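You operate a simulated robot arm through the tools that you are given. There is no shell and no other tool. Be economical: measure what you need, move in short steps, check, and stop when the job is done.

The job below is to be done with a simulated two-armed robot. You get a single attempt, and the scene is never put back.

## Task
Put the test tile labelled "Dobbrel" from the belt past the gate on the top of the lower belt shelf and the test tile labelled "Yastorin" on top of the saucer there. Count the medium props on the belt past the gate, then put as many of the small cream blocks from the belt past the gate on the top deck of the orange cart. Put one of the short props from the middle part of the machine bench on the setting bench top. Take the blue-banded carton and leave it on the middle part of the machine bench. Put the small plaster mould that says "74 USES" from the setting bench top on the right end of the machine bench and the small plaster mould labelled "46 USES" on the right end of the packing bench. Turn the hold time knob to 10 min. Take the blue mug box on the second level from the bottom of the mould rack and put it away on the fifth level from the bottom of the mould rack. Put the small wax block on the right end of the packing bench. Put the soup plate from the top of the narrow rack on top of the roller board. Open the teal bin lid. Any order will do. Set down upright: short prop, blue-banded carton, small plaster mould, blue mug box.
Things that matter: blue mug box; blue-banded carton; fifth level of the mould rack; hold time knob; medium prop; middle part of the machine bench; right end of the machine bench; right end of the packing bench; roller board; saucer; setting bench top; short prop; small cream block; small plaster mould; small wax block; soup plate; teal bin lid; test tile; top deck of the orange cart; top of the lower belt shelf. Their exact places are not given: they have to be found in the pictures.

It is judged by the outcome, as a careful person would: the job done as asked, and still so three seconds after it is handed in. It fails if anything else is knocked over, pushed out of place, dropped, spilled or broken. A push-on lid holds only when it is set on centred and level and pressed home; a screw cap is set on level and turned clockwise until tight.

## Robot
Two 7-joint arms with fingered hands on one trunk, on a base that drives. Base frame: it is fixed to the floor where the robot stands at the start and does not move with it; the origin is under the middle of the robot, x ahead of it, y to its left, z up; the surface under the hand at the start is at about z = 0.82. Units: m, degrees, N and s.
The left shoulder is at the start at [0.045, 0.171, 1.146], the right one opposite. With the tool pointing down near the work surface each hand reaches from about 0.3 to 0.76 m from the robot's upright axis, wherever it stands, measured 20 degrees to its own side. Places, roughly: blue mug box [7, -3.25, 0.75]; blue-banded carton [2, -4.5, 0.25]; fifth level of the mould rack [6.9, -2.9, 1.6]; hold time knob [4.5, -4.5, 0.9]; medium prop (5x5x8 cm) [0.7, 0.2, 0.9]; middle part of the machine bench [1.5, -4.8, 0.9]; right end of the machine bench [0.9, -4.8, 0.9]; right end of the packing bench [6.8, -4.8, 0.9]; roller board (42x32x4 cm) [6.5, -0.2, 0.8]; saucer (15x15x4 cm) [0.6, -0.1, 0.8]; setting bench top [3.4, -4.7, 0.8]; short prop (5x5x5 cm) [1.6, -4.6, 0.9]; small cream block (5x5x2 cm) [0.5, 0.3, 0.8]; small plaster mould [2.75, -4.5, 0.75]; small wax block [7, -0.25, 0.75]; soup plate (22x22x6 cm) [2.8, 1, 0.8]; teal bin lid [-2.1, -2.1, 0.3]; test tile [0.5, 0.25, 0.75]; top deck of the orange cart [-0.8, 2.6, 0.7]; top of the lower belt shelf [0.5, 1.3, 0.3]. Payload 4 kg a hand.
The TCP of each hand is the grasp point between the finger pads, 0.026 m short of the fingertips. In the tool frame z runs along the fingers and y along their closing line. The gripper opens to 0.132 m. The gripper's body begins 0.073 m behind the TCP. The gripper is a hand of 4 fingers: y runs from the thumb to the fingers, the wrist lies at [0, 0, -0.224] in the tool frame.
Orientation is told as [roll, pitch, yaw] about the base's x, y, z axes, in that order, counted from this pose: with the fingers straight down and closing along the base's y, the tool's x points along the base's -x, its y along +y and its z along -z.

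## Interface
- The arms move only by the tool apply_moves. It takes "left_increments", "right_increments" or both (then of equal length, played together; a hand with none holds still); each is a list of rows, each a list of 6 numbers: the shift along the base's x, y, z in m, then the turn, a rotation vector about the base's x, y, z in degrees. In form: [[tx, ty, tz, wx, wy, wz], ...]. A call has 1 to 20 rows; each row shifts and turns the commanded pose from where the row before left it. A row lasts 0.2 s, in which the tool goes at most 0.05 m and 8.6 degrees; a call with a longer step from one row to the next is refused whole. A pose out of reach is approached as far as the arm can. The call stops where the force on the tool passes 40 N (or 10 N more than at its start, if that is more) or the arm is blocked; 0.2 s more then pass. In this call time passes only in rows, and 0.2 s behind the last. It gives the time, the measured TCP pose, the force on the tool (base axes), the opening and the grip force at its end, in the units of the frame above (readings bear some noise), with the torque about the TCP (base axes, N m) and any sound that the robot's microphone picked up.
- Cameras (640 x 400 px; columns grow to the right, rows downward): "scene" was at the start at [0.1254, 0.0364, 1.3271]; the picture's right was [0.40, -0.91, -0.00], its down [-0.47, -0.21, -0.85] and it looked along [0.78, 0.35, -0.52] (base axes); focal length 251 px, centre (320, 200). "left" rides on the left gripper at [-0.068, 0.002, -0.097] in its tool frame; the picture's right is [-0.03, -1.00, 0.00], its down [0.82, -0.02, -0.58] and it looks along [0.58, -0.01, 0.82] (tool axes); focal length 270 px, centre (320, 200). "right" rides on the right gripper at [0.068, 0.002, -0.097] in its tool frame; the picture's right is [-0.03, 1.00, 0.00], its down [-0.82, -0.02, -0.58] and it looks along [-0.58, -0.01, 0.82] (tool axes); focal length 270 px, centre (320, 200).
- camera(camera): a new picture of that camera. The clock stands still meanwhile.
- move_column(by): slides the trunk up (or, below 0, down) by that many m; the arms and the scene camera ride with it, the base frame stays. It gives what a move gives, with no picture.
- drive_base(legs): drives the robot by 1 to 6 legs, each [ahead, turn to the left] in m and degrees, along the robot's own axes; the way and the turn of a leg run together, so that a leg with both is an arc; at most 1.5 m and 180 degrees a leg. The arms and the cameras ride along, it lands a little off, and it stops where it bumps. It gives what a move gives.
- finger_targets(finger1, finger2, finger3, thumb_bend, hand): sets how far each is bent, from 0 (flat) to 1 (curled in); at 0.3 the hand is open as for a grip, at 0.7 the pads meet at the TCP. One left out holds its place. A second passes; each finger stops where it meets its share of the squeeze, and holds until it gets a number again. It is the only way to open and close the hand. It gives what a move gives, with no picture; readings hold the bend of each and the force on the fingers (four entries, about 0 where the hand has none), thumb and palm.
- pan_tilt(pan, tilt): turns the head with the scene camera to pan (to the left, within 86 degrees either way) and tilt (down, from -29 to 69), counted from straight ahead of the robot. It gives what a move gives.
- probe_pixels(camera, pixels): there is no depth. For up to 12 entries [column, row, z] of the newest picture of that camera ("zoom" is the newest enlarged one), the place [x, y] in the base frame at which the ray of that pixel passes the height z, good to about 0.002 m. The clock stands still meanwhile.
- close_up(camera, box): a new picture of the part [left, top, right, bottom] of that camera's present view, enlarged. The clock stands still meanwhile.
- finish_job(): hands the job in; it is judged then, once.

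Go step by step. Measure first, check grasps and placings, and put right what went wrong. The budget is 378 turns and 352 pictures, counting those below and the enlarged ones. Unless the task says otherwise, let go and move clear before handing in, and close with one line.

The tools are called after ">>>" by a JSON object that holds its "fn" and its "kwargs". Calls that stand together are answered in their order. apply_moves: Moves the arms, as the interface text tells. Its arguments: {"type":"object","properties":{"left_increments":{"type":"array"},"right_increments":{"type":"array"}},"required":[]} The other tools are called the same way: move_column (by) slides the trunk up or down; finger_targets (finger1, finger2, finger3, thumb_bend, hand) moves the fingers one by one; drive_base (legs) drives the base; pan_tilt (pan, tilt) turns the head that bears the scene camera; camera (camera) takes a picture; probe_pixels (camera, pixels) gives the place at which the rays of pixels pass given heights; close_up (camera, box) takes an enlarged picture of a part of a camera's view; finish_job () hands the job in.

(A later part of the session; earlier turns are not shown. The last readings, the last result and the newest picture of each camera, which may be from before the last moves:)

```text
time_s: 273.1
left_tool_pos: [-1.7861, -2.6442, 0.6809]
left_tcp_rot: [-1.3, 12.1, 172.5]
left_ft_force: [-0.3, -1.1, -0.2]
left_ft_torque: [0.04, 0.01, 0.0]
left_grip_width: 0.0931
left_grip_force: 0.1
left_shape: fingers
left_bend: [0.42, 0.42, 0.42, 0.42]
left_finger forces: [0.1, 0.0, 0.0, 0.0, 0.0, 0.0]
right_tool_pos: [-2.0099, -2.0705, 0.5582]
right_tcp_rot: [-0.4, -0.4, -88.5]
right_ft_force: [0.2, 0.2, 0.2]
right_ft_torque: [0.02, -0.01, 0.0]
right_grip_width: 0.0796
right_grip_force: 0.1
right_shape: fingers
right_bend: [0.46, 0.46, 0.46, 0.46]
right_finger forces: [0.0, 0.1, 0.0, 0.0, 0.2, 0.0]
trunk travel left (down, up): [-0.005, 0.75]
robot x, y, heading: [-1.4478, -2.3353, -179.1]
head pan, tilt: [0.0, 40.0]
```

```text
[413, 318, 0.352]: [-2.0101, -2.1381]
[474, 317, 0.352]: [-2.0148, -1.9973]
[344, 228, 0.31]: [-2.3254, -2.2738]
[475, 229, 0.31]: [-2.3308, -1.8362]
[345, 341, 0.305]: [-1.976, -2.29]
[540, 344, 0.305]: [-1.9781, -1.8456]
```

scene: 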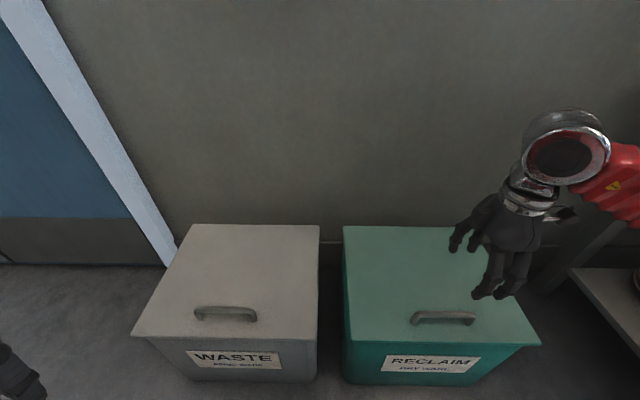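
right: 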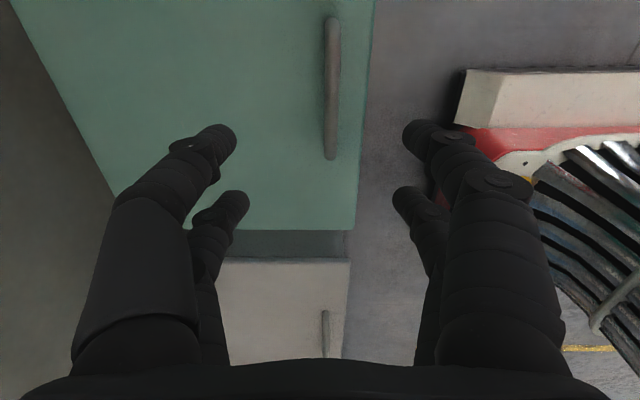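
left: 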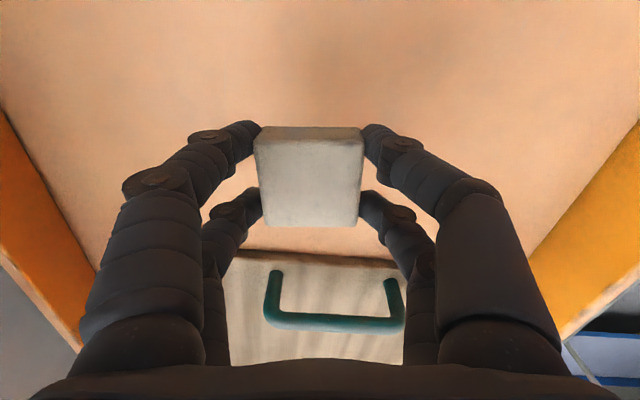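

Handle at about (−2.002, −2.078). Descend over it and close.

>>> {"fn": "apply_moves", "kwargs": {"right_increments": [[0.007, -0.007, -0.045, 0, 0, 0], [0, 0, -0.045, 0, 0, 0], [0, 0, -0.045, 0, 0, 0], [0, 0, -0.04, 0, 0, 0], [0, 0, -0.02, 0, 0, 0], [0, 0, -0.01, 0, 0, 0]]}}

>>> {"fn": "finger_targets", "kwargs": {"hand": "right", "finger1": 0.74, "finger2": 0.74, "finger3": 0.74, "thumb_bend": 0.74}}

>>> {"fn": "camera", "kwargs": {"camera": "right"}}

```text
time_s: 274.3
left_tool_pos: [-1.7859, -2.6447, 0.6834]
left_tcp_rot: [-1.4, 12.0, 172.6]
left_ft_force: [0.5, -0.4, -1.4]
left_ft_torque: [-0.01, 0.01, -0.01]
left_grip_width: 0.0931
left_grip_force: 0.0
left_shape: fingers
left_bend: [0.42, 0.42, 0.42, 0.42]
left_finger forces: [0.1, 0.1, 0.0, 0.0, 0.0, 0.1]
right_tool_pos: [-2.0085, -2.0774, 0.3786]
right_tcp_rot: [-1.5, -0.5, -88.4]
right_ft_force: [4.5, 1.6, 20.5]
right_ft_torque: [0.17, 0.3, -0.04]
right_grip_width: 0.0821
right_grip_force: 10.4
right_shape: fingers
right_bend: [0.44, 0.44, 0.48, 0.46]
right_finger forces: [3.8, 2.6, 5.3, 0.0, 9.4, 0.1]
trunk travel left (down, up): [-0.005, 0.75]
robot x, y, heading: [-1.446, -2.3343, -179.0]
head pan, tilt: [0.0, 40.0]
stopped in row 5 (right hand): the force on the tool passed its limit at 52 N (the readings are from after the stop); the commanded pose is now the measured one
```

```text
time_s: 275.3
left_tool_pos: [-1.7856, -2.6448, 0.6812]
left_tcp_rot: [-1.3, 12.1, 172.4]
left_ft_force: [-0.7, 0.0, 0.2]
left_ft_torque: [0.02, -0.04, -0.01]
left_grip_width: 0.0931
left_grip_force: 0.0
left_shape: fingers
left_bend: [0.42, 0.42, 0.42, 0.42]
left_finger forces: [0.1, 0.0, 0.1, 0.0, 0.0, 0.0]
right_tool_pos: [-2.0053, -2.0771, 0.373]
right_tcp_rot: [-1.0, -0.5, -88.5]
right_ft_force: [13.7, -3.0, 6.8]
right_ft_torque: [-0.1, -0.68, -0.22]
right_grip_width: 0.0319
right_grip_force: 14.1
right_shape: fingers
right_bend: [0.71, 0.71, 0.74, 0.74]
right_finger forces: [14.6, 13.7, 0.1, 0.0, 0.0, 0.0]
trunk travel left (down, up): [-0.005, 0.75]
robot x, y, heading: [-1.4435, -2.3373, -179.1]
head pan, tilt: [0.0, 40.0]
```

```text
249 pictures are left
```

right: 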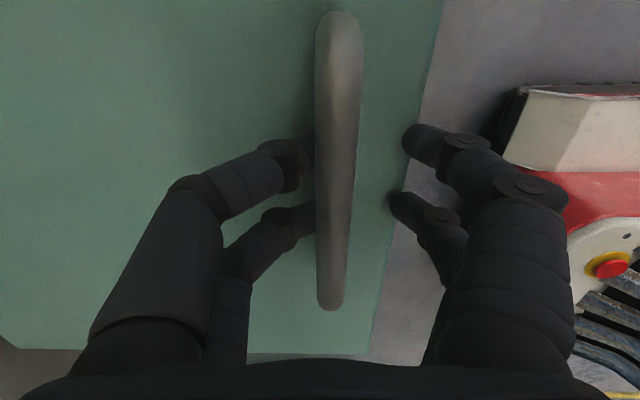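

The front digits came down over the lid's front edge and blocked. Open, rise, narrow the opening, and centre on the bar again.

>>> {"fn": "finger_targets", "kwargs": {"hand": "right", "finger1": 0.46, "finger2": 0.46, "finger3": 0.46, "thumb_bend": 0.46}}

>>> {"fn": "apply_moves", "kwargs": {"right_increments": [[0, 0, 0.03, 1, 0.5, 0], [0, 0, 0.03, 0, 0, 0]]}}

>>> {"fn": "finger_targets", "kwargs": {"hand": "right", "finger1": 0.56, "finger2": 0.56, "finger3": 0.56, "thumb_bend": 0.56}}

>>> {"fn": "camera", "kwargs": {"camera": "right"}}

>>> {"fn": "camera", "kwargs": {"camera": "scene"}}

```text
time_s: 276.3
left_tool_pos: [-1.7854, -2.6445, 0.6826]
left_tcp_rot: [-1.4, 11.9, 172.5]
left_ft_force: [-0.9, 0.2, 0.2]
left_ft_torque: [-0.01, 0.0, 0.0]
left_grip_width: 0.093
left_grip_force: 0.1
left_shape: fingers
left_bend: [0.42, 0.42, 0.42, 0.42]
left_finger forces: [0.1, 0.0, 0.0, 0.0, 0.1, 0.0]
right_tool_pos: [-2.008, -2.0786, 0.3775]
right_tcp_rot: [-1.6, -0.4, -88.7]
right_ft_force: [-2.6, -1.0, 37.5]
right_ft_torque: [0.12, -0.89, -0.14]
right_grip_width: 0.0806
right_grip_force: 18.4
right_shape: fingers
right_bend: [0.49, 0.49, 0.45, 0.46]
right_finger forces: [15.7, 13.8, 2.8, 0.0, 4.7, 0.0]
trunk travel left (down, up): [-0.005, 0.75]
robot x, y, heading: [-1.4469, -2.3357, -178.6]
head pan, tilt: [0.0, 40.0]
```

```text
time_s: 276.9
left_tool_pos: [-1.7871, -2.6441, 0.681]
left_tcp_rot: [-1.4, 12.1, 172.5]
left_ft_force: [-0.6, 0.2, -0.3]
left_ft_torque: [-0.04, -0.01, 0.0]
left_grip_width: 0.0932
left_grip_force: 0.1
left_shape: fingers
left_bend: [0.42, 0.42, 0.42, 0.42]
left_finger forces: [0.0, 0.0, 0.0, 0.0, 0.0, 0.0]
right_tool_pos: [-2.0047, -2.0777, 0.4336]
right_tcp_rot: [-1.6, 0.6, -88.5]
right_ft_force: [0.5, 0.4, 0.3]
right_ft_torque: [0.01, 0.01, 0.01]
right_grip_width: 0.0794
right_grip_force: 0.1
right_shape: fingers
right_bend: [0.46, 0.46, 0.46, 0.46]
right_finger forces: [0.1, 0.1, 0.0, 0.0, 0.0, 0.0]
trunk travel left (down, up): [-0.005, 0.75]
robot x, y, heading: [-1.4472, -2.3367, -179.0]
head pan, tilt: [0.0, 40.0]
```

```text
time_s: 277.9
left_tool_pos: [-1.7851, -2.6448, 0.6813]
left_tcp_rot: [-1.3, 12.1, 172.5]
left_ft_force: [0.3, -0.3, -0.9]
left_ft_torque: [0.0, -0.01, -0.03]
left_grip_width: 0.0933
left_grip_force: 0.2
left_shape: fingers
left_bend: [0.42, 0.42, 0.42, 0.42]
left_finger forces: [0.0, 0.0, 0.1, 0.0, 0.1, 0.0]
right_tool_pos: [-2.0057, -2.0777, 0.4353]
right_tcp_rot: [-1.7, 0.5, -88.5]
right_ft_force: [-1.1, -0.8, 0.4]
right_ft_torque: [-0.02, 0.04, 0.02]
right_grip_width: 0.0462
right_grip_force: 0.1
right_shape: fingers
right_bend: [0.56, 0.56, 0.56, 0.56]
right_finger forces: [0.1, 0.1, 0.0, 0.1, 0.1, 0.1]
trunk travel left (down, up): [-0.005, 0.75]
robot x, y, heading: [-1.4451, -2.3362, -178.9]
head pan, tilt: [0.0, 40.0]
```

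```text
248 pictures are left
```

right: 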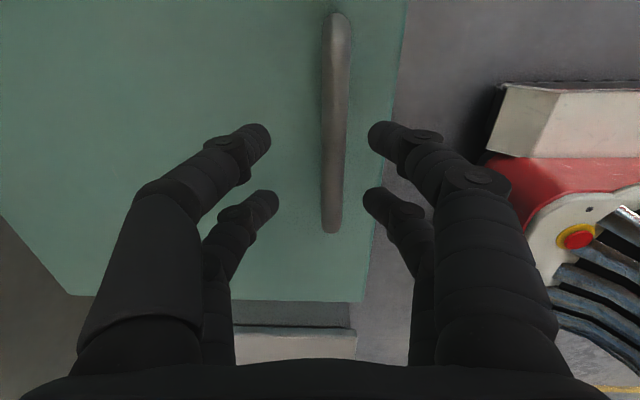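

```text
247 pictures are left
```

scene: 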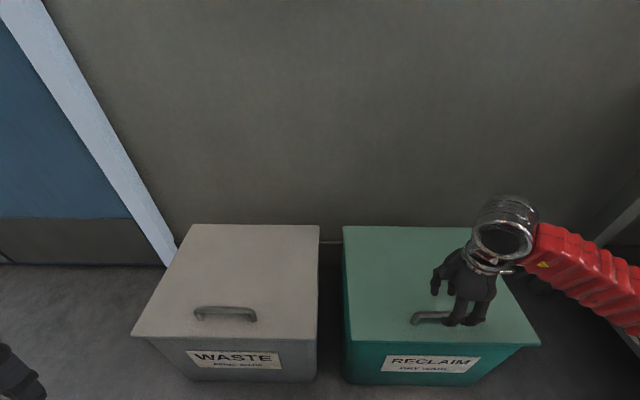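

Bar sits ~9 mm toward +x of the hand's centre. Narrow further, shift, and descend.

>>> {"fn": "finger_targets", "kwargs": {"hand": "right", "finger1": 0.6, "finger2": 0.6, "finger3": 0.6, "thumb_bend": 0.6}}

>>> {"fn": "apply_moves", "kwargs": {"right_increments": [[0.008, 0, 0, 1.6, -0.6, 0], [0, 0, -0.02, 0, 0, 0], [0, 0, -0.02, 0, 0, 0]]}}

>>> {"fn": "camera", "kwargs": {"camera": "right"}}

```text
time_s: 278.9
left_tool_pos: [-1.787, -2.6449, 0.6811]
left_tcp_rot: [-1.4, 12.1, 172.5]
left_ft_force: [-0.2, -0.6, -0.3]
left_ft_torque: [-0.01, 0.02, 0.02]
left_grip_width: 0.0933
left_grip_force: 0.1
left_shape: fingers
left_bend: [0.42, 0.42, 0.42, 0.42]
left_finger forces: [0.0, 0.0, 0.0, 0.0, 0.1, 0.0]
right_tool_pos: [-2.0069, -2.0774, 0.4343]
right_tcp_rot: [-1.6, 0.6, -88.4]
right_ft_force: [-0.6, -0.6, 0.5]
right_ft_torque: [0.01, -0.02, 0.02]
right_grip_width: 0.0333
right_grip_force: 0.0
right_shape: fingers
right_bend: [0.6, 0.6, 0.6, 0.6]
right_finger forces: [0.0, 0.0, 0.0, 0.0, 0.1, 0.1]
trunk travel left (down, up): [-0.005, 0.75]
robot x, y, heading: [-1.446, -2.336, -178.9]
head pan, tilt: [0.0, 40.0]
```

```text
time_s: 279.7
left_tool_pos: [-1.7863, -2.6446, 0.6807]
left_tcp_rot: [-1.3, 12.1, 172.6]
left_ft_force: [-0.4, 0.4, -0.3]
left_ft_torque: [-0.01, 0.03, 0.02]
left_grip_width: 0.093
left_grip_force: 0.1
left_shape: fingers
left_bend: [0.42, 0.42, 0.42, 0.42]
left_finger forces: [0.0, 0.0, 0.0, 0.0, 0.1, 0.0]
right_tool_pos: [-1.9993, -2.0772, 0.395]
right_tcp_rot: [-1.0, 2.2, -88.4]
right_ft_force: [0.5, -0.8, 1.0]
right_ft_torque: [0.0, -0.01, 0.04]
right_grip_width: 0.033
right_grip_force: 0.0
right_shape: fingers
right_bend: [0.6, 0.6, 0.6, 0.6]
right_finger forces: [0.0, 0.0, 0.0, 0.0, 0.0, 0.0]
trunk travel left (down, up): [-0.005, 0.75]
robot x, y, heading: [-1.4431, -2.3379, -178.9]
head pan, tilt: [0.0, 40.0]
```

```text
246 pictures are left
```

right: 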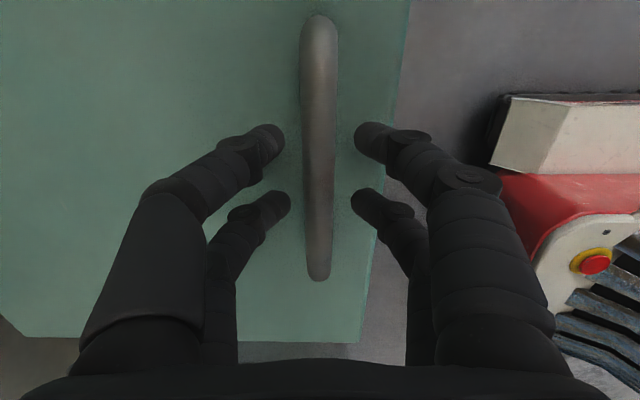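

Bar centred between the digits. Descend 0.018 and close.

>>> {"fn": "apply_moves", "kwargs": {"right_increments": [[0, 0, -0.01, 0, -2, 0], [0, 0, -0.006, 0, 0, 0]]}}

>>> {"fn": "finger_targets", "kwargs": {"hand": "right", "finger1": 0.76, "finger2": 0.76, "finger3": 0.76, "thumb_bend": 0.76}}

>>> {"fn": "camera", "kwargs": {"camera": "right"}}

```text
time_s: 280.3
left_tool_pos: [-1.7859, -2.6437, 0.6815]
left_tcp_rot: [-1.2, 12.1, 172.5]
left_ft_force: [-1.1, 0.1, -0.5]
left_ft_torque: [-0.01, -0.02, -0.02]
left_grip_width: 0.0931
left_grip_force: 0.1
left_shape: fingers
left_bend: [0.42, 0.42, 0.42, 0.42]
left_finger forces: [0.0, 0.1, 0.0, 0.1, 0.1, 0.0]
right_tool_pos: [-1.9995, -2.0768, 0.3813]
right_tcp_rot: [0.9, 2.1, -88.5]
right_ft_force: [-0.6, -0.5, 5.2]
right_ft_torque: [-0.09, 0.12, -0.04]
right_grip_width: 0.033
right_grip_force: 2.6
right_shape: fingers
right_bend: [0.6, 0.6, 0.61, 0.6]
right_finger forces: [0.0, 0.0, 5.1, 0.0, 0.0, 0.0]
trunk travel left (down, up): [-0.005, 0.75]
robot x, y, heading: [-1.443, -2.3392, -178.7]
head pan, tilt: [0.0, 40.0]
```

```text
time_s: 281.3
left_tool_pos: [-1.7864, -2.6433, 0.6815]
left_tcp_rot: [-1.3, 12.1, 172.5]
left_ft_force: [-0.1, 0.7, 0.3]
left_ft_torque: [0.02, 0.02, 0.0]
left_grip_width: 0.0931
left_grip_force: 0.1
left_shape: fingers
left_bend: [0.42, 0.42, 0.42, 0.42]
left_finger forces: [0.0, 0.0, 0.1, 0.0, 0.0, 0.0]
right_tool_pos: [-1.9988, -2.0776, 0.3804]
right_tcp_rot: [1.1, 2.1, -88.3]
right_ft_force: [0.3, -0.2, 0.3]
right_ft_torque: [0.01, -0.01, 0.01]
right_grip_width: 0.0
right_grip_force: 0.1
right_shape: fingers
right_bend: [0.74, 0.74, 0.74, 0.73]
right_finger forces: [0.0, 0.0, 0.0, 0.0, 0.1, 0.0]
trunk travel left (down, up): [-0.005, 0.75]
robot x, y, heading: [-1.4472, -2.3359, -178.8]
head pan, tilt: [0.0, 40.0]
```

```text
245 pictures are left
```

right: 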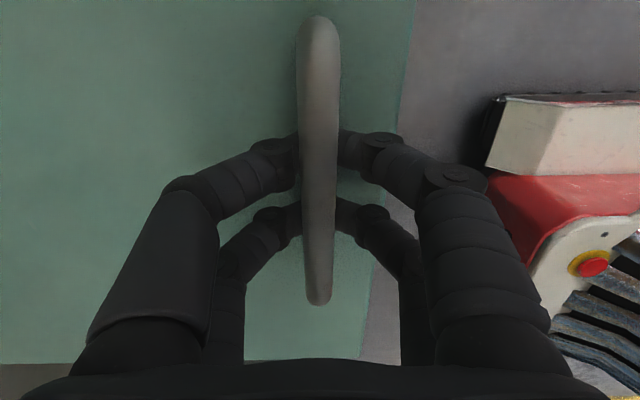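

The digits have closed under the bar, hooking the handle. Lift along the hinge arc for 30° and check.

>>> {"fn": "apply_moves", "kwargs": {"right_increments": [[-0.004, 0, 0.0257, 0, -4, 0], [-0.006, 0, 0.0257, 0, -4, 0], [-0.008, 0, 0.0257, 0, -4, 0], [-0.0123, 0, 0.023, 0, -4, 0], [-0.0123, 0, 0.023, 0, -4, 0], [-0.0123, 0, 0.023, 0, -4, 0]]}}

>>> {"fn": "camera", "kwargs": {"camera": "scene"}}

>>> {"fn": "camera", "kwargs": {"camera": "right"}}

```text
time_s: 282.7
left_tool_pos: [-1.7875, -2.644, 0.6812]
left_tcp_rot: [-1.2, 12.2, 172.5]
left_ft_force: [-0.1, 1.0, 0.8]
left_ft_torque: [0.0, 0.0, -0.02]
left_grip_width: 0.0933
left_grip_force: 0.1
left_shape: fingers
left_bend: [0.42, 0.42, 0.42, 0.42]
left_finger forces: [0.1, 0.0, 0.0, 0.0, 0.0, 0.1]
right_tool_pos: [-2.0551, -2.0771, 0.5241]
right_tcp_rot: [25.1, 1.2, -87.8]
right_ft_force: [-11.8, -1.3, -10.6]
right_ft_torque: [-0.14, 0.02, 0.12]
right_grip_width: 0.0002
right_grip_force: 10.5
right_shape: fingers
right_bend: [0.74, 0.74, 0.74, 0.71]
right_finger forces: [2.7, 0.0, 6.5, 0.0, 11.5, 0.0]
trunk travel left (down, up): [-0.005, 0.75]
robot x, y, heading: [-1.4469, -2.3377, -178.7]
head pan, tilt: [0.0, 40.0]
```

```text
244 pictures are left
```

scene: 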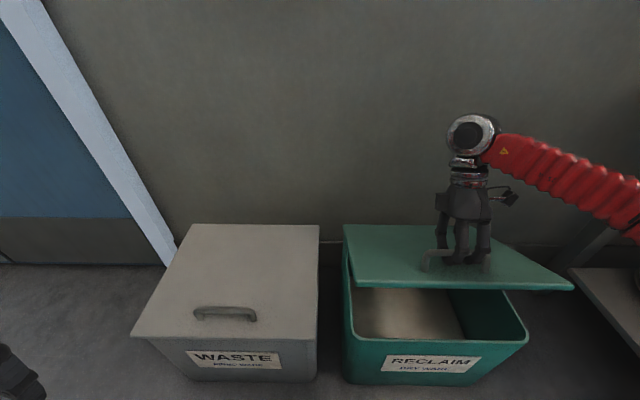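

```text
243 pictures are left
```

right: 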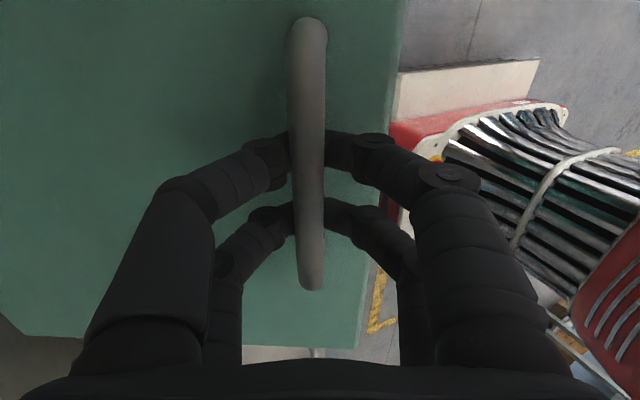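

Lid lifts well. Continue the arc to ~60°.

>>> {"fn": "apply_moves", "kwargs": {"right_increments": [[-0.016, 0, 0.02, 0, -5, 0], [-0.018, 0, 0.019, 0, -5, 0], [-0.019, 0, 0.018, 0, -5, 0], [-0.021, 0, 0.016, 0, -5, 0], [-0.022, 0, 0.014, 0, -5, 0], [-0.024, 0, 0.012, 0, -5, 0]]}}

>>> {"fn": "camera", "kwargs": {"camera": "scene"}}

```text
time_s: 283.6
left_tool_pos: [-1.7869, -2.6429, 0.6824]
left_tcp_rot: [-1.3, 12.2, 172.5]
left_ft_force: [0.3, 0.4, 0.2]
left_ft_torque: [-0.03, 0.04, -0.01]
left_grip_width: 0.0933
left_grip_force: 0.0
left_shape: fingers
left_bend: [0.42, 0.42, 0.42, 0.42]
left_finger forces: [0.1, 0.0, 0.1, 0.0, 0.1, 0.1]
right_tool_pos: [-2.1276, -2.1038, 0.6016]
right_tcp_rot: [39.0, -4.9, -85.5]
right_ft_force: [-15.5, 8.1, -25.7]
right_ft_torque: [0.0, -0.22, 0.08]
right_grip_width: 0.0001
right_grip_force: 18.7
right_shape: fingers
right_bend: [0.76, 0.75, 0.73, 0.63]
right_finger forces: [0.0, 0.0, 16.3, 0.1, 21.3, 0.1]
right hand out of reach, approached as far as the arm can: row 4
trunk travel left (down, up): [-0.005, 0.75]
robot x, y, heading: [-1.4481, -2.3365, -178.9]
head pan, tilt: [0.0, 40.0]
stopped in row 4 (right hand): the force on the tool passed its limit at 106 N (the readings are from after the stop); the commanded pose is now the measured one
```

```text
242 pictures are left
```

scene: 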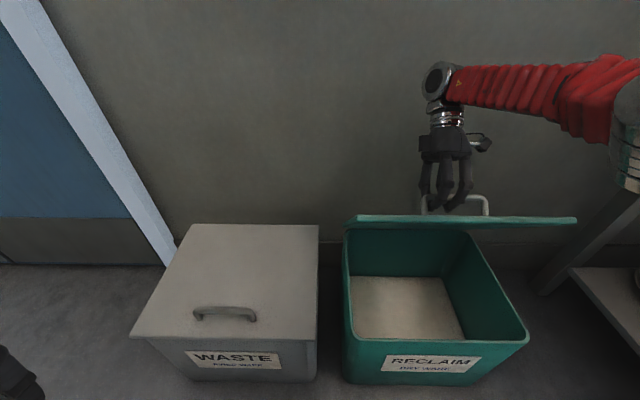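

Lid ~48° open; the wrist is at its tilt limit. Continue with translation only, correcting the sideways drift.

>>> {"fn": "apply_moves", "kwargs": {"right_increments": [[-0.008, 0.012, 0.006, 0, 1, 0], [-0.015, 0.01, 0.01, 0, 1, 0], [-0.018, 0, 0.01, 0, 1, 0]]}}

>>> {"fn": "camera", "kwargs": {"camera": "scene"}}

```text
time_s: 284.2
left_tool_pos: [-1.7865, -2.6451, 0.6817]
left_tcp_rot: [-1.3, 12.1, 172.6]
left_ft_force: [0.8, 0.0, -0.1]
left_ft_torque: [0.03, 0.02, -0.01]
left_grip_width: 0.0932
left_grip_force: 0.1
left_shape: fingers
left_bend: [0.42, 0.42, 0.42, 0.42]
left_finger forces: [0.1, 0.0, 0.1, 0.0, 0.1, 0.0]
right_tool_pos: [-2.1439, -2.0939, 0.613]
right_tcp_rot: [37.2, -5.4, -84.8]
right_ft_force: [-13.6, -8.3, -28.1]
right_ft_torque: [-0.17, -0.31, 0.26]
right_grip_width: 0.0009
right_grip_force: 16.6
right_shape: fingers
right_bend: [0.76, 0.76, 0.73, 0.62]
right_finger forces: [0.0, 0.1, 11.5, 0.0, 20.7, 0.0]
right hand out of reach, approached as far as the arm can: row 2
trunk travel left (down, up): [-0.005, 0.75]
robot x, y, heading: [-1.4462, -2.3345, -178.7]
head pan, tilt: [0.0, 40.0]
stopped in row 2 (right hand): the force on the tool passed its limit at 42 N (the readings are from after the stop); the commanded pose is now the measured one
```

```text
241 pictures are left
```

scene: 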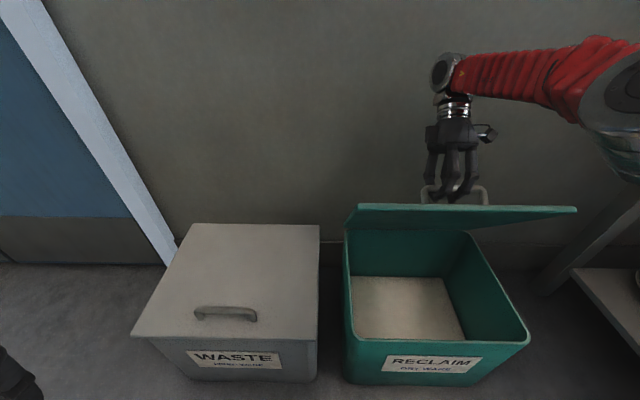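

I'm pulling outward radially; move more inward (−x) and less up.

>>> {"fn": "apply_moves", "kwargs": {"right_increments": [[-0.014, 0.006, -0.006, 0, 0, 0], [-0.018, 0, 0.004, 0, 0, 0], [-0.018, 0, 0.004, 0, 0, 0], [-0.018, 0, 0.002, 0, 0, 0]]}}

>>> {"fn": "camera", "kwargs": {"camera": "scene"}}

```text
time_s: 285.2
left_tool_pos: [-1.7858, -2.6456, 0.6819]
left_tcp_rot: [-1.4, 12.0, 172.6]
left_ft_force: [-0.1, -0.6, -0.2]
left_ft_torque: [0.0, 0.0, -0.01]
left_grip_width: 0.0932
left_grip_force: 0.0
left_shape: fingers
left_bend: [0.42, 0.42, 0.42, 0.42]
left_finger forces: [0.0, 0.0, 0.0, 0.1, 0.1, 0.1]
right_tool_pos: [-2.1481, -2.0871, 0.6085]
right_tcp_rot: [37.0, -5.1, -84.9]
right_ft_force: [-5.0, -4.2, -4.4]
right_ft_torque: [-0.1, -0.05, 0.14]
right_grip_width: 0.0
right_grip_force: 3.1
right_shape: fingers
right_bend: [0.76, 0.76, 0.73, 0.67]
right_finger forces: [0.1, 0.0, 0.1, 0.1, 5.4, 0.0]
right hand out of reach, approached as far as the arm can: row 1, 2, 3, 4
trunk travel left (down, up): [-0.005, 0.75]
robot x, y, heading: [-1.4452, -2.3355, -178.9]
head pan, tilt: [0.0, 40.0]
```

```text
240 pictures are left
```

scene: 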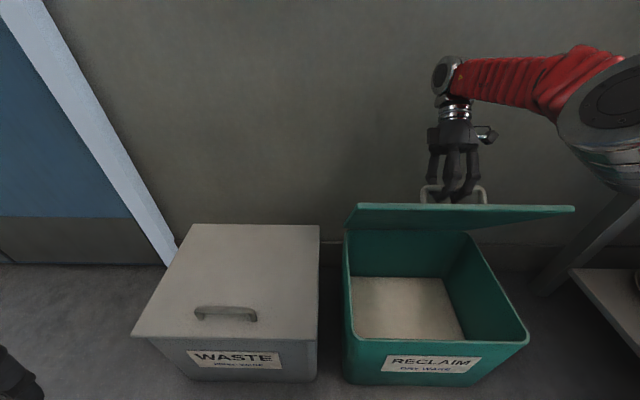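

Out of arm reach; creep the base forward with small upward arm corrections.

>>> {"fn": "drive_base", "kwargs": {"legs": [[0.03, 0]]}}

>>> {"fn": "apply_moves", "kwargs": {"right_increments": [[-0.005, 0, 0.01, 0, 0, 0]]}}

>>> {"fn": "drive_base", "kwargs": {"legs": [[0.04, 0]]}}

>>> {"fn": "apply_moves", "kwargs": {"right_increments": [[-0.005, 0, 0.01, 0, 0, 0]]}}

>>> {"fn": "camera", "kwargs": {"camera": "scene"}}

```text
time_s: 286.0
left_tool_pos: [-1.8149, -2.6449, 0.6836]
left_tcp_rot: [-1.3, 12.0, 172.7]
left_ft_force: [-0.2, -0.5, -0.8]
left_ft_torque: [0.0, -0.01, -0.02]
left_grip_width: 0.0934
left_grip_force: 0.1
left_shape: fingers
left_bend: [0.42, 0.42, 0.42, 0.42]
left_finger forces: [0.0, 0.0, 0.1, 0.0, 0.1, 0.1]
right_tool_pos: [-2.1784, -2.0868, 0.6082]
right_tcp_rot: [36.9, -5.2, -84.9]
right_ft_force: [2.1, 0.5, 0.4]
right_ft_torque: [0.01, -0.03, -0.04]
right_grip_width: 0.0003
right_grip_force: 0.0
right_shape: fingers
right_bend: [0.76, 0.75, 0.73, 0.71]
right_finger forces: [0.0, 0.1, 0.1, 0.0, 0.1, 0.0]
trunk travel left (down, up): [-0.005, 0.75]
robot x, y, heading: [-1.4791, -2.3351, -178.7]
head pan, tilt: [0.0, 40.0]
```

```text
time_s: 286.4
left_tool_pos: [-1.8133, -2.6444, 0.6837]
left_tcp_rot: [-1.3, 12.1, 172.6]
left_ft_force: [-0.5, 0.0, 0.2]
left_ft_torque: [0.02, -0.03, -0.02]
left_grip_width: 0.0932
left_grip_force: 0.1
left_shape: fingers
left_bend: [0.42, 0.42, 0.42, 0.42]
left_finger forces: [0.0, 0.0, 0.0, 0.0, 0.1, 0.0]
right_tool_pos: [-2.1767, -2.0881, 0.6157]
right_tcp_rot: [36.8, -5.2, -84.9]
right_ft_force: [1.6, 0.2, -2.6]
right_ft_torque: [0.01, -0.05, -0.02]
right_grip_width: 0.0001
right_grip_force: 0.1
right_shape: fingers
right_bend: [0.76, 0.75, 0.73, 0.71]
right_finger forces: [0.1, 0.1, 0.0, 0.0, 0.0, 0.0]
right hand out of reach, approached as far as the arm can: row 1
trunk travel left (down, up): [-0.005, 0.75]
robot x, y, heading: [-1.4821, -2.3373, -179.0]
head pan, tilt: [0.0, 40.0]
```

```text
time_s: 287.3
left_tool_pos: [-1.8552, -2.6469, 0.6828]
left_tcp_rot: [-1.3, 12.1, 172.6]
left_ft_force: [0.0, -0.3, 0.1]
left_ft_torque: [-0.05, -0.02, 0.02]
left_grip_width: 0.0932
left_grip_force: 0.1
left_shape: fingers
left_bend: [0.42, 0.42, 0.42, 0.42]
left_finger forces: [0.0, 0.0, 0.0, 0.1, 0.0, 0.1]
right_tool_pos: [-2.2168, -2.0887, 0.6173]
right_tcp_rot: [36.8, -5.2, -84.9]
right_ft_force: [1.8, -0.3, 0.8]
right_ft_torque: [0.0, 0.04, -0.02]
right_grip_width: 0.0
right_grip_force: 0.6
right_shape: fingers
right_bend: [0.76, 0.75, 0.73, 0.71]
right_finger forces: [0.2, 0.0, 0.0, 0.0, 0.0, 0.0]
trunk travel left (down, up): [-0.005, 0.75]
robot x, y, heading: [-1.5144, -2.3371, -178.9]
head pan, tilt: [0.0, 40.0]
```

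```text
time_s: 287.7
left_tool_pos: [-1.8557, -2.6455, 0.684]
left_tcp_rot: [-1.3, 11.9, 172.6]
left_ft_force: [0.1, 0.6, -0.1]
left_ft_torque: [0.0, 0.03, 0.0]
left_grip_width: 0.0931
left_grip_force: 0.1
left_shape: fingers
left_bend: [0.42, 0.42, 0.42, 0.42]
left_finger forces: [0.0, 0.0, 0.1, 0.1, 0.0, 0.0]
right_tool_pos: [-2.2153, -2.0895, 0.6256]
right_tcp_rot: [36.6, -5.1, -84.9]
right_ft_force: [2.3, 0.2, -3.2]
right_ft_torque: [-0.04, 0.04, -0.02]
right_grip_width: 0.0
right_grip_force: 0.0
right_shape: fingers
right_bend: [0.76, 0.75, 0.73, 0.71]
right_finger forces: [0.1, 0.0, 0.1, 0.1, 0.0, 0.0]
right hand out of reach, approached as far as the arm can: row 1
trunk travel left (down, up): [-0.005, 0.75]
robot x, y, heading: [-1.5154, -2.337, -179.0]
head pan, tilt: [0.0, 40.0]
```

```text
239 pictures are left
```

scene: 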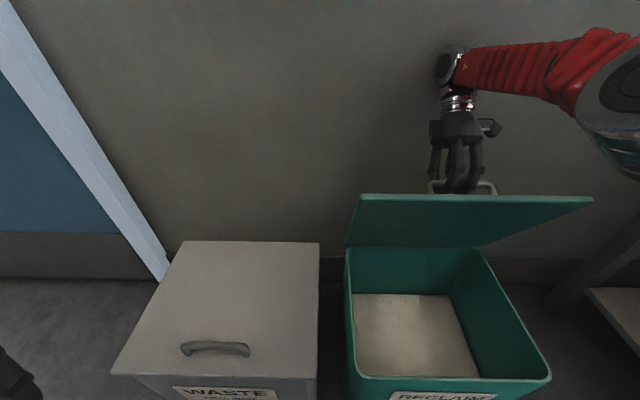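

Forces stay near zero; lid about 65–70°. Keep creeping forward.

>>> {"fn": "drive_base", "kwargs": {"legs": [[0.04, 0]]}}

>>> {"fn": "apply_moves", "kwargs": {"right_increments": [[-0.004, 0, 0.006, 0, 0, 0]]}}

>>> {"fn": "drive_base", "kwargs": {"legs": [[0.04, 0]]}}

>>> {"fn": "camera", "kwargs": {"camera": "scene"}}

```text
time_s: 288.5
left_tool_pos: [-1.8647, -2.6462, 0.6879]
left_tcp_rot: [-1.2, 11.4, 172.5]
left_ft_force: [0.2, -0.8, -0.6]
left_ft_torque: [-0.01, -0.03, -0.02]
left_grip_width: 0.0934
left_grip_force: 0.0
left_shape: fingers
left_bend: [0.42, 0.42, 0.42, 0.42]
left_finger forces: [0.0, 0.0, 0.1, 0.0, 0.0, 0.0]
right_tool_pos: [-2.2215, -2.0886, 0.6308]
right_tcp_rot: [37.1, -5.2, -84.6]
right_ft_force: [-0.7, 0.4, 0.2]
right_ft_torque: [0.03, 0.0, -0.02]
right_grip_width: 0.0
right_grip_force: 0.0
right_shape: fingers
right_bend: [0.76, 0.75, 0.73, 0.71]
right_finger forces: [0.0, 0.1, 0.1, 0.1, 0.0, 0.0]
trunk travel left (down, up): [-0.005, 0.75]
robot x, y, heading: [-1.5331, -2.3372, -179.1]
head pan, tilt: [0.0, 40.0]
stopped in leg 1: the robot was blocked; the commanded pose is now the measured one
```

```text
time_s: 288.9
left_tool_pos: [-1.8664, -2.6463, 0.6875]
left_tcp_rot: [-1.3, 11.5, 172.4]
left_ft_force: [0.5, -0.9, -0.1]
left_ft_torque: [0.0, 0.03, 0.03]
left_grip_width: 0.093
left_grip_force: 0.1
left_shape: fingers
left_bend: [0.42, 0.42, 0.42, 0.42]
left_finger forces: [0.0, 0.0, 0.1, 0.0, 0.0, 0.0]
right_tool_pos: [-2.2212, -2.0876, 0.6308]
right_tcp_rot: [37.3, -5.2, -84.7]
right_ft_force: [0.1, -0.2, -0.5]
right_ft_torque: [0.0, -0.01, 0.05]
right_grip_width: 0.0004
right_grip_force: 0.0
right_shape: fingers
right_bend: [0.76, 0.75, 0.73, 0.71]
right_finger forces: [0.0, 0.1, 0.0, 0.0, 0.0, 0.0]
right hand out of reach, approached as far as the arm can: row 1
trunk travel left (down, up): [-0.005, 0.75]
robot x, y, heading: [-1.5355, -2.3359, -179.1]
head pan, tilt: [0.0, 40.0]
```

```text
time_s: 289.6
left_tool_pos: [-1.8701, -2.6451, 0.6908]
left_tcp_rot: [-1.2, 11.3, 172.4]
left_ft_force: [-0.9, -0.2, 0.3]
left_ft_torque: [0.0, -0.03, -0.02]
left_grip_width: 0.0934
left_grip_force: 0.1
left_shape: fingers
left_bend: [0.42, 0.42, 0.42, 0.42]
left_finger forces: [0.0, 0.0, 0.0, 0.0, 0.0, 0.0]
right_tool_pos: [-2.2196, -2.0883, 0.6323]
right_tcp_rot: [37.7, -5.2, -84.7]
right_ft_force: [0.3, -1.3, -2.7]
right_ft_torque: [-0.02, 0.0, 0.02]
right_grip_width: 0.0001
right_grip_force: 0.0
right_shape: fingers
right_bend: [0.76, 0.75, 0.73, 0.71]
right_finger forces: [0.1, 0.1, 0.0, 0.0, 0.1, 0.1]
trunk travel left (down, up): [-0.005, 0.75]
robot x, y, heading: [-1.5359, -2.3392, -179.0]
head pan, tilt: [0.0, 40.0]
stopped in leg 1: the robot was blocked; the commanded pose is now the measured one
```

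```text
238 pictures are left
```

scene: 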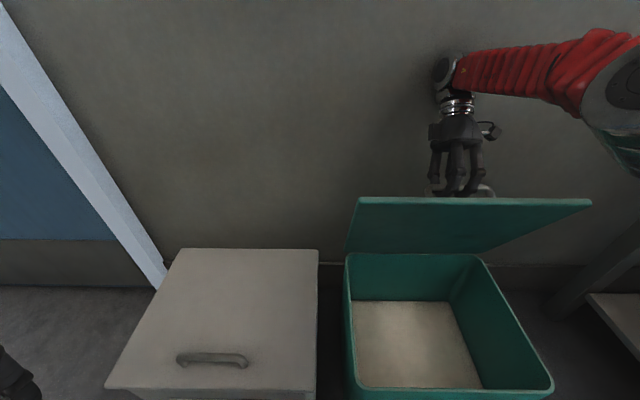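

Lid is at ~70° and the base is blocked in front. Keep the right hook and push the lid's underside with a closed left hand.

>>> {"fn": "finger_targets", "kwargs": {"hand": "left", "finger1": 0.7, "finger2": 0.7, "finger3": 0.7, "thumb_bend": 0.7}}

>>> {"fn": "apply_moves", "kwargs": {"left_increments": [[-0.01, 0.045, -0.005, 0, 0, 0], [-0.01, 0.045, -0.005, 0, 0, 0], [-0.01, 0.045, -0.005, 0, 0, 0], [-0.01, 0.045, -0.005, 0, 0, 0], [-0.01, 0.045, -0.005, 0, 0, 0], [-0.01, 0.045, -0.005, 0, 0, 0], [-0.01, 0.045, -0.005, 0, 0, 0], [-0.02, 0.04, -0.005, 0, 0, 0], [-0.03, 0.035, -0.005, 0, 0, 0]]}}

>>> {"fn": "camera", "kwargs": {"camera": "scene"}}

```text
time_s: 290.6
left_tool_pos: [-1.8693, -2.6457, 0.6896]
left_tcp_rot: [-1.1, 11.4, 172.4]
left_ft_force: [-0.5, 0.1, -0.3]
left_ft_torque: [-0.01, 0.03, -0.02]
left_grip_width: 0.0016
left_grip_force: 0.0
left_shape: fingers
left_bend: [0.7, 0.7, 0.7, 0.7]
left_finger forces: [0.1, 0.0, 0.1, 0.0, 0.0, 0.0]
right_tool_pos: [-2.22, -2.0876, 0.6316]
right_tcp_rot: [37.6, -5.1, -84.5]
right_ft_force: [0.2, -0.3, -1.1]
right_ft_torque: [0.0, -0.03, -0.03]
right_grip_width: 0.0002
right_grip_force: 0.0
right_shape: fingers
right_bend: [0.76, 0.75, 0.73, 0.71]
right_finger forces: [0.0, 0.0, 0.1, 0.1, 0.0, 0.0]
trunk travel left (down, up): [-0.005, 0.75]
robot x, y, heading: [-1.5395, -2.3342, -179.5]
head pan, tilt: [0.0, 40.0]
```

```text
time_s: 292.6
left_tool_pos: [-1.9898, -2.2524, 0.6452]
left_tcp_rot: [-1.2, 11.3, 172.4]
left_ft_force: [-0.2, -0.2, 1.2]
left_ft_torque: [0.0, -0.04, 0.01]
left_grip_width: 0.0017
left_grip_force: 0.0
left_shape: fingers
left_bend: [0.7, 0.7, 0.7, 0.7]
left_finger forces: [0.0, 0.1, 0.1, 0.0, 0.0, 0.0]
right_tool_pos: [-2.2194, -2.0873, 0.6328]
right_tcp_rot: [37.7, -5.2, -84.6]
right_ft_force: [0.8, -0.3, -1.3]
right_ft_torque: [-0.01, 0.0, -0.02]
right_grip_width: 0.0
right_grip_force: 0.0
right_shape: fingers
right_bend: [0.76, 0.75, 0.73, 0.71]
right_finger forces: [0.1, 0.0, 0.0, 0.0, 0.0, 0.0]
trunk travel left (down, up): [-0.005, 0.75]
robot x, y, heading: [-1.5375, -2.3393, -179.1]
head pan, tilt: [0.0, 40.0]
```

```text
237 pictures are left
```

scene: 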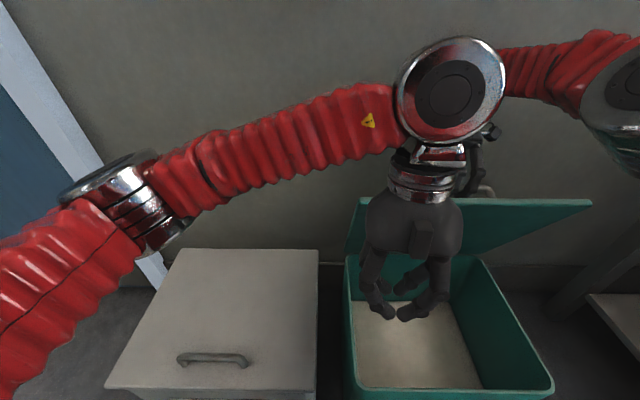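

>>> {"fn": "apply_moves", "kwargs": {"left_increments": [[-0.02, -0.005, -0.03, 0, 0, 0], [-0.03, 0, -0.02, 0, 0, 0], [-0.03, 0, 0, 0, 0, 0], [-0.03, 0, 0, 0, 0, 0], [-0.03, 0, 0, 0, 0, 0]]}}

>>> {"fn": "camera", "kwargs": {"camera": "scene"}}

```text
time_s: 293.8
left_tool_pos: [-2.1308, -2.2585, 0.5994]
left_tcp_rot: [-1.4, 11.4, 172.2]
left_ft_force: [8.2, -3.3, 7.9]
left_ft_torque: [0.31, 0.58, -0.21]
left_grip_width: 0.0013
left_grip_force: 5.8
left_shape: fingers
left_bend: [0.7, 0.7, 0.7, 0.7]
left_finger forces: [2.0, 0.1, 0.0, 0.1, 8.6, 0.1]
right_tool_pos: [-2.2196, -2.0871, 0.631]
right_tcp_rot: [37.7, -5.1, -84.6]
right_ft_force: [-2.8, 0.3, -1.1]
right_ft_torque: [-0.01, 0.01, 0.05]
right_grip_width: 0.0
right_grip_force: 0.6
right_shape: fingers
right_bend: [0.76, 0.75, 0.73, 0.71]
right_finger forces: [0.1, 0.0, 0.1, 0.0, 1.7, 0.1]
trunk travel left (down, up): [-0.005, 0.75]
robot x, y, heading: [-1.5375, -2.3372, -179.2]
head pan, tilt: [0.0, 40.0]
```

```text
236 pictures are left
```

scene: 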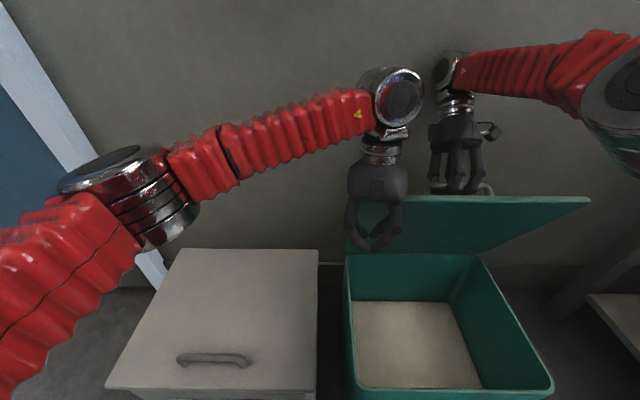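

The left hand now supports the lid. Open the right hand and withdraw it upward from the handle.

>>> {"fn": "finger_targets", "kwargs": {"hand": "right", "finger1": 0.38, "finger2": 0.38, "finger3": 0.38, "thumb_bend": 0.38}}

>>> {"fn": "apply_moves", "kwargs": {"right_increments": [[-0.012, 0.002, 0.02, 0, 0, 0], [-0.01, 0, 0.03, 0, 0, 0], [0, 0, 0.04, 0, 0, 0], [0, 0, 0.045, 0, 0, 0]]}}

>>> {"fn": "camera", "kwargs": {"camera": "scene"}}

>>> {"fn": "camera", "kwargs": {"camera": "right"}}

```text
time_s: 294.8
left_tool_pos: [-2.1305, -2.2586, 0.5987]
left_tcp_rot: [-1.3, 11.3, 172.3]
left_ft_force: [19.8, -3.2, 8.7]
left_ft_torque: [0.39, 1.2, -0.53]
left_grip_width: 0.0015
left_grip_force: 10.8
left_shape: fingers
left_bend: [0.7, 0.7, 0.7, 0.7]
left_finger forces: [2.3, 0.0, 0.0, 0.0, 19.2, 0.1]
right_tool_pos: [-2.2203, -2.0878, 0.632]
right_tcp_rot: [37.7, -5.0, -84.6]
right_ft_force: [-14.5, 0.1, 0.5]
right_ft_torque: [0.04, 0.01, -0.04]
right_grip_width: 0.0709
right_grip_force: 6.5
right_shape: fingers
right_bend: [0.76, 0.77, 0.38, 0.38]
right_finger forces: [6.0, 6.5, 0.0, 0.0, 0.0, 0.0]
trunk travel left (down, up): [-0.005, 0.75]
robot x, y, heading: [-1.535, -2.3356, -179.0]
head pan, tilt: [0.0, 40.0]
```

```text
time_s: 295.2
left_tool_pos: [-2.1307, -2.2582, 0.5998]
left_tcp_rot: [-1.4, 11.7, 171.9]
left_ft_force: [15.5, -8.0, 6.1]
left_ft_torque: [0.53, 0.93, -0.26]
left_grip_width: 0.002
left_grip_force: 10.4
left_shape: fingers
left_bend: [0.69, 0.7, 0.7, 0.7]
left_finger forces: [4.5, 0.1, 0.1, 0.0, 15.5, 0.0]
right_tool_pos: [-2.2169, -2.0874, 0.6349]
right_tcp_rot: [38.4, -5.1, -84.6]
right_ft_force: [-11.6, -0.8, 1.8]
right_ft_torque: [0.03, -0.06, 0.03]
right_grip_width: 0.07
right_grip_force: 5.5
right_shape: fingers
right_bend: [0.77, 0.79, 0.38, 0.38]
right_finger forces: [5.6, 5.9, 0.0, 0.0, 0.0, 0.0]
right hand out of reach, approached as far as the arm can: row 1
trunk travel left (down, up): [-0.005, 0.75]
robot x, y, heading: [-1.5368, -2.339, -179.2]
head pan, tilt: [0.0, 40.0]
stopped in row 1 (left hand): the force on the tool passed its limit at 45 N (the readings are from after the stop); the commanded pose is now the measured one
```

```text
235 pictures are left
```

scene: 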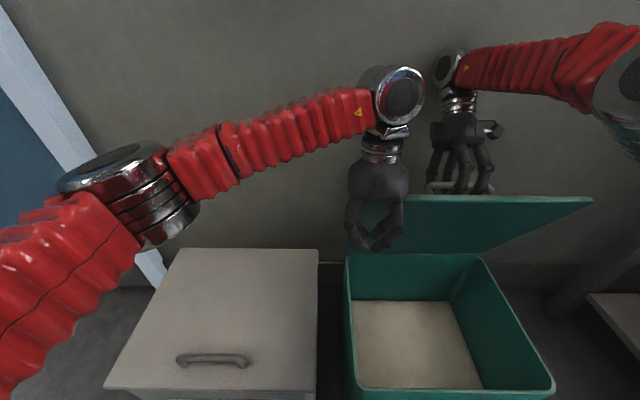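

```text
234 pictures are left
```

right: 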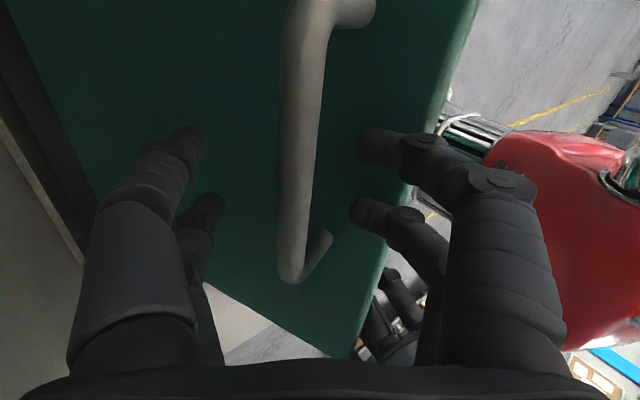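

The left push is pressing the lid onto the right fingertips. Ease the left back 12 mm and withdraw the right hand upward.

>>> {"fn": "apply_moves", "kwargs": {"left_increments": [[0.012, 0, 0, 0, 0, 0], [0, 0, 0, 0, 0, 0]], "right_increments": [[0, 0, 0, 0, 0, 0], [0, 0, 0.01, 0, 0, 0]]}}

>>> {"fn": "finger_targets", "kwargs": {"hand": "right", "finger1": 0.36, "finger2": 0.36, "finger3": 0.36, "thumb_bend": 0.36}}

>>> {"fn": "apply_moves", "kwargs": {"right_increments": [[0, 0, 0.03, 0, 0, 0], [0, 0, 0.04, 0, 0, 0], [0, 0, 0.045, 0, 0, 0]]}}

>>> {"fn": "camera", "kwargs": {"camera": "scene"}}

```text
time_s: 295.8
left_tool_pos: [-2.1217, -2.2564, 0.5957]
left_tcp_rot: [-1.5, 12.0, 171.7]
left_ft_force: [21.6, -10.5, 10.2]
left_ft_torque: [0.61, 1.28, -0.26]
left_grip_width: 0.0021
left_grip_force: 13.3
left_shape: fingers
left_bend: [0.69, 0.7, 0.7, 0.7]
left_finger forces: [6.9, 0.0, 0.1, 0.0, 18.5, 0.0]
right_tool_pos: [-2.2154, -2.0863, 0.6356]
right_tcp_rot: [39.2, -5.1, -84.6]
right_ft_force: [-13.8, -0.1, 2.7]
right_ft_torque: [-0.01, -0.1, -0.03]
right_grip_width: 0.0805
right_grip_force: 7.3
right_shape: fingers
right_bend: [0.71, 0.72, 0.38, 0.38]
right_finger forces: [7.1, 6.7, 0.1, 0.0, 0.0, 0.0]
trunk travel left (down, up): [-0.005, 0.75]
robot x, y, heading: [-1.5342, -2.3404, -179.0]
head pan, tilt: [0.0, 40.0]
```

```text
time_s: 296.8
left_tool_pos: [-2.1209, -2.2571, 0.5963]
left_tcp_rot: [-1.5, 11.7, 171.9]
left_ft_force: [22.2, -9.1, 13.1]
left_ft_torque: [0.64, 1.42, -0.38]
left_grip_width: 0.0027
left_grip_force: 13.7
left_shape: fingers
left_bend: [0.69, 0.7, 0.7, 0.7]
left_finger forces: [6.7, 0.1, 0.1, 0.0, 20.7, 0.1]
right_tool_pos: [-2.2143, -2.0868, 0.637]
right_tcp_rot: [39.1, -5.1, -84.6]
right_ft_force: [-13.8, 1.0, 1.2]
right_ft_torque: [-0.03, -0.08, 0.05]
right_grip_width: 0.0827
right_grip_force: 6.6
right_shape: fingers
right_bend: [0.71, 0.73, 0.36, 0.36]
right_finger forces: [6.7, 6.3, 0.1, 0.0, 0.0, 0.0]
trunk travel left (down, up): [-0.005, 0.75]
robot x, y, heading: [-1.5339, -2.3392, -179.2]
head pan, tilt: [0.0, 40.0]
```

```text
time_s: 297.6
left_tool_pos: [-2.1253, -2.2575, 0.5933]
left_tcp_rot: [-1.4, 12.0, 172.2]
left_ft_force: [5.9, -2.4, 8.4]
left_ft_torque: [0.29, 0.53, -0.11]
left_grip_width: 0.0022
left_grip_force: 4.8
left_shape: fingers
left_bend: [0.7, 0.7, 0.7, 0.7]
left_finger forces: [2.9, 0.1, 0.0, 0.0, 6.1, 0.1]
right_tool_pos: [-2.1746, -2.095, 0.7256]
right_tcp_rot: [38.7, -5.3, -84.7]
right_ft_force: [-0.5, 0.2, 0.3]
right_ft_torque: [0.04, 0.01, 0.02]
right_grip_width: 0.1129
right_grip_force: 0.0
right_shape: fingers
right_bend: [0.36, 0.36, 0.36, 0.36]
right_finger forces: [0.0, 0.0, 0.0, 0.0, 0.0, 0.0]
right hand out of reach, approached as far as the arm can: row 1, 2, 3
trunk travel left (down, up): [-0.005, 0.75]
robot x, y, heading: [-1.5378, -2.338, -179.1]
head pan, tilt: [0.0, 40.0]
```

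```text
233 pictures are left
```

scene: 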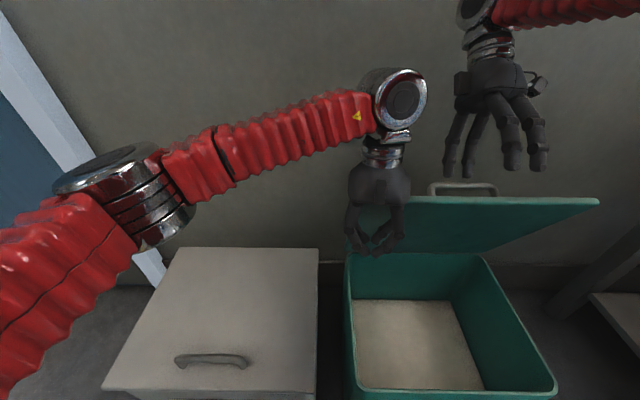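

Right hand is free. Move it clear, then push the lid back with the left.

>>> {"fn": "apply_moves", "kwargs": {"right_increments": [[0.01, 0.01, 0.04, 0, 3, 0], [0.02, 0.01, 0.03, 0, 5, 0], [0.03, 0.01, 0, 0, 5, 0], [0.04, 0.01, 0, 0, 5, 0], [0.04, 0, 0, 0, 5, 0], [0.04, 0, 0, 0, 5, 0], [0.04, 0, 0, 0, 5, 0], [0.03, 0, 0, 0, 3, 0]]}}

>>> {"fn": "apply_moves", "kwargs": {"left_increments": [[-0.02, 0, 0.005, 0, 0, 0], [-0.02, 0, 0.005, 0, 0, 0], [-0.02, 0, 0.005, 0, 0, 0], [-0.02, 0, 0.005, 0, 0, 0], [-0.02, 0, 0, 0, 0, 0]]}}

>>> {"fn": "camera", "kwargs": {"camera": "scene"}}

```text
time_s: 299.4
left_tool_pos: [-2.1239, -2.2586, 0.5924]
left_tcp_rot: [-1.4, 12.1, 172.0]
left_ft_force: [2.6, -4.8, 3.8]
left_ft_torque: [0.29, 0.25, 0.03]
left_grip_width: 0.002
left_grip_force: 3.6
left_shape: fingers
left_bend: [0.69, 0.7, 0.7, 0.7]
left_finger forces: [4.3, 0.0, 0.1, 0.0, 3.5, 0.0]
right_tool_pos: [-1.9185, -2.0551, 0.7891]
right_tcp_rot: [3.1, -0.9, -82.7]
right_ft_force: [-0.8, -0.5, 0.2]
right_ft_torque: [-0.04, -0.02, 0.01]
right_grip_width: 0.113
right_grip_force: 0.1
right_shape: fingers
right_bend: [0.36, 0.36, 0.36, 0.36]
right_finger forces: [0.0, 0.1, 0.0, 0.0, 0.0, 0.0]
right hand out of reach, approached as far as the arm can: row 1
trunk travel left (down, up): [-0.005, 0.75]
robot x, y, heading: [-1.5365, -2.3368, -179.0]
head pan, tilt: [0.0, 40.0]
```

```text
time_s: 300.6
left_tool_pos: [-2.2238, -2.2605, 0.6157]
left_tcp_rot: [-1.5, 11.9, 172.0]
left_ft_force: [3.7, -9.4, 19.4]
left_ft_torque: [0.57, 0.87, 0.08]
left_grip_width: 0.0028
left_grip_force: 10.2
left_shape: fingers
left_bend: [0.69, 0.7, 0.7, 0.7]
left_finger forces: [13.0, 0.0, 0.1, 0.0, 7.6, 0.0]
right_tool_pos: [-1.9178, -2.0559, 0.7915]
right_tcp_rot: [3.0, -1.1, -82.7]
right_ft_force: [-0.4, 0.5, 0.2]
right_ft_torque: [-0.01, 0.02, -0.01]
right_grip_width: 0.1136
right_grip_force: 0.2
right_shape: fingers
right_bend: [0.36, 0.36, 0.36, 0.36]
right_finger forces: [0.1, 0.0, 0.1, 0.1, 0.1, 0.0]
trunk travel left (down, up): [-0.005, 0.75]
robot x, y, heading: [-1.54, -2.3385, -179.0]
head pan, tilt: [0.0, 40.0]
```

```text
232 pictures are left
```

scene: 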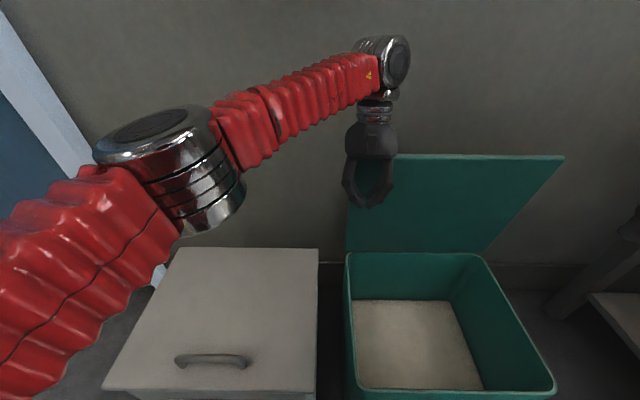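

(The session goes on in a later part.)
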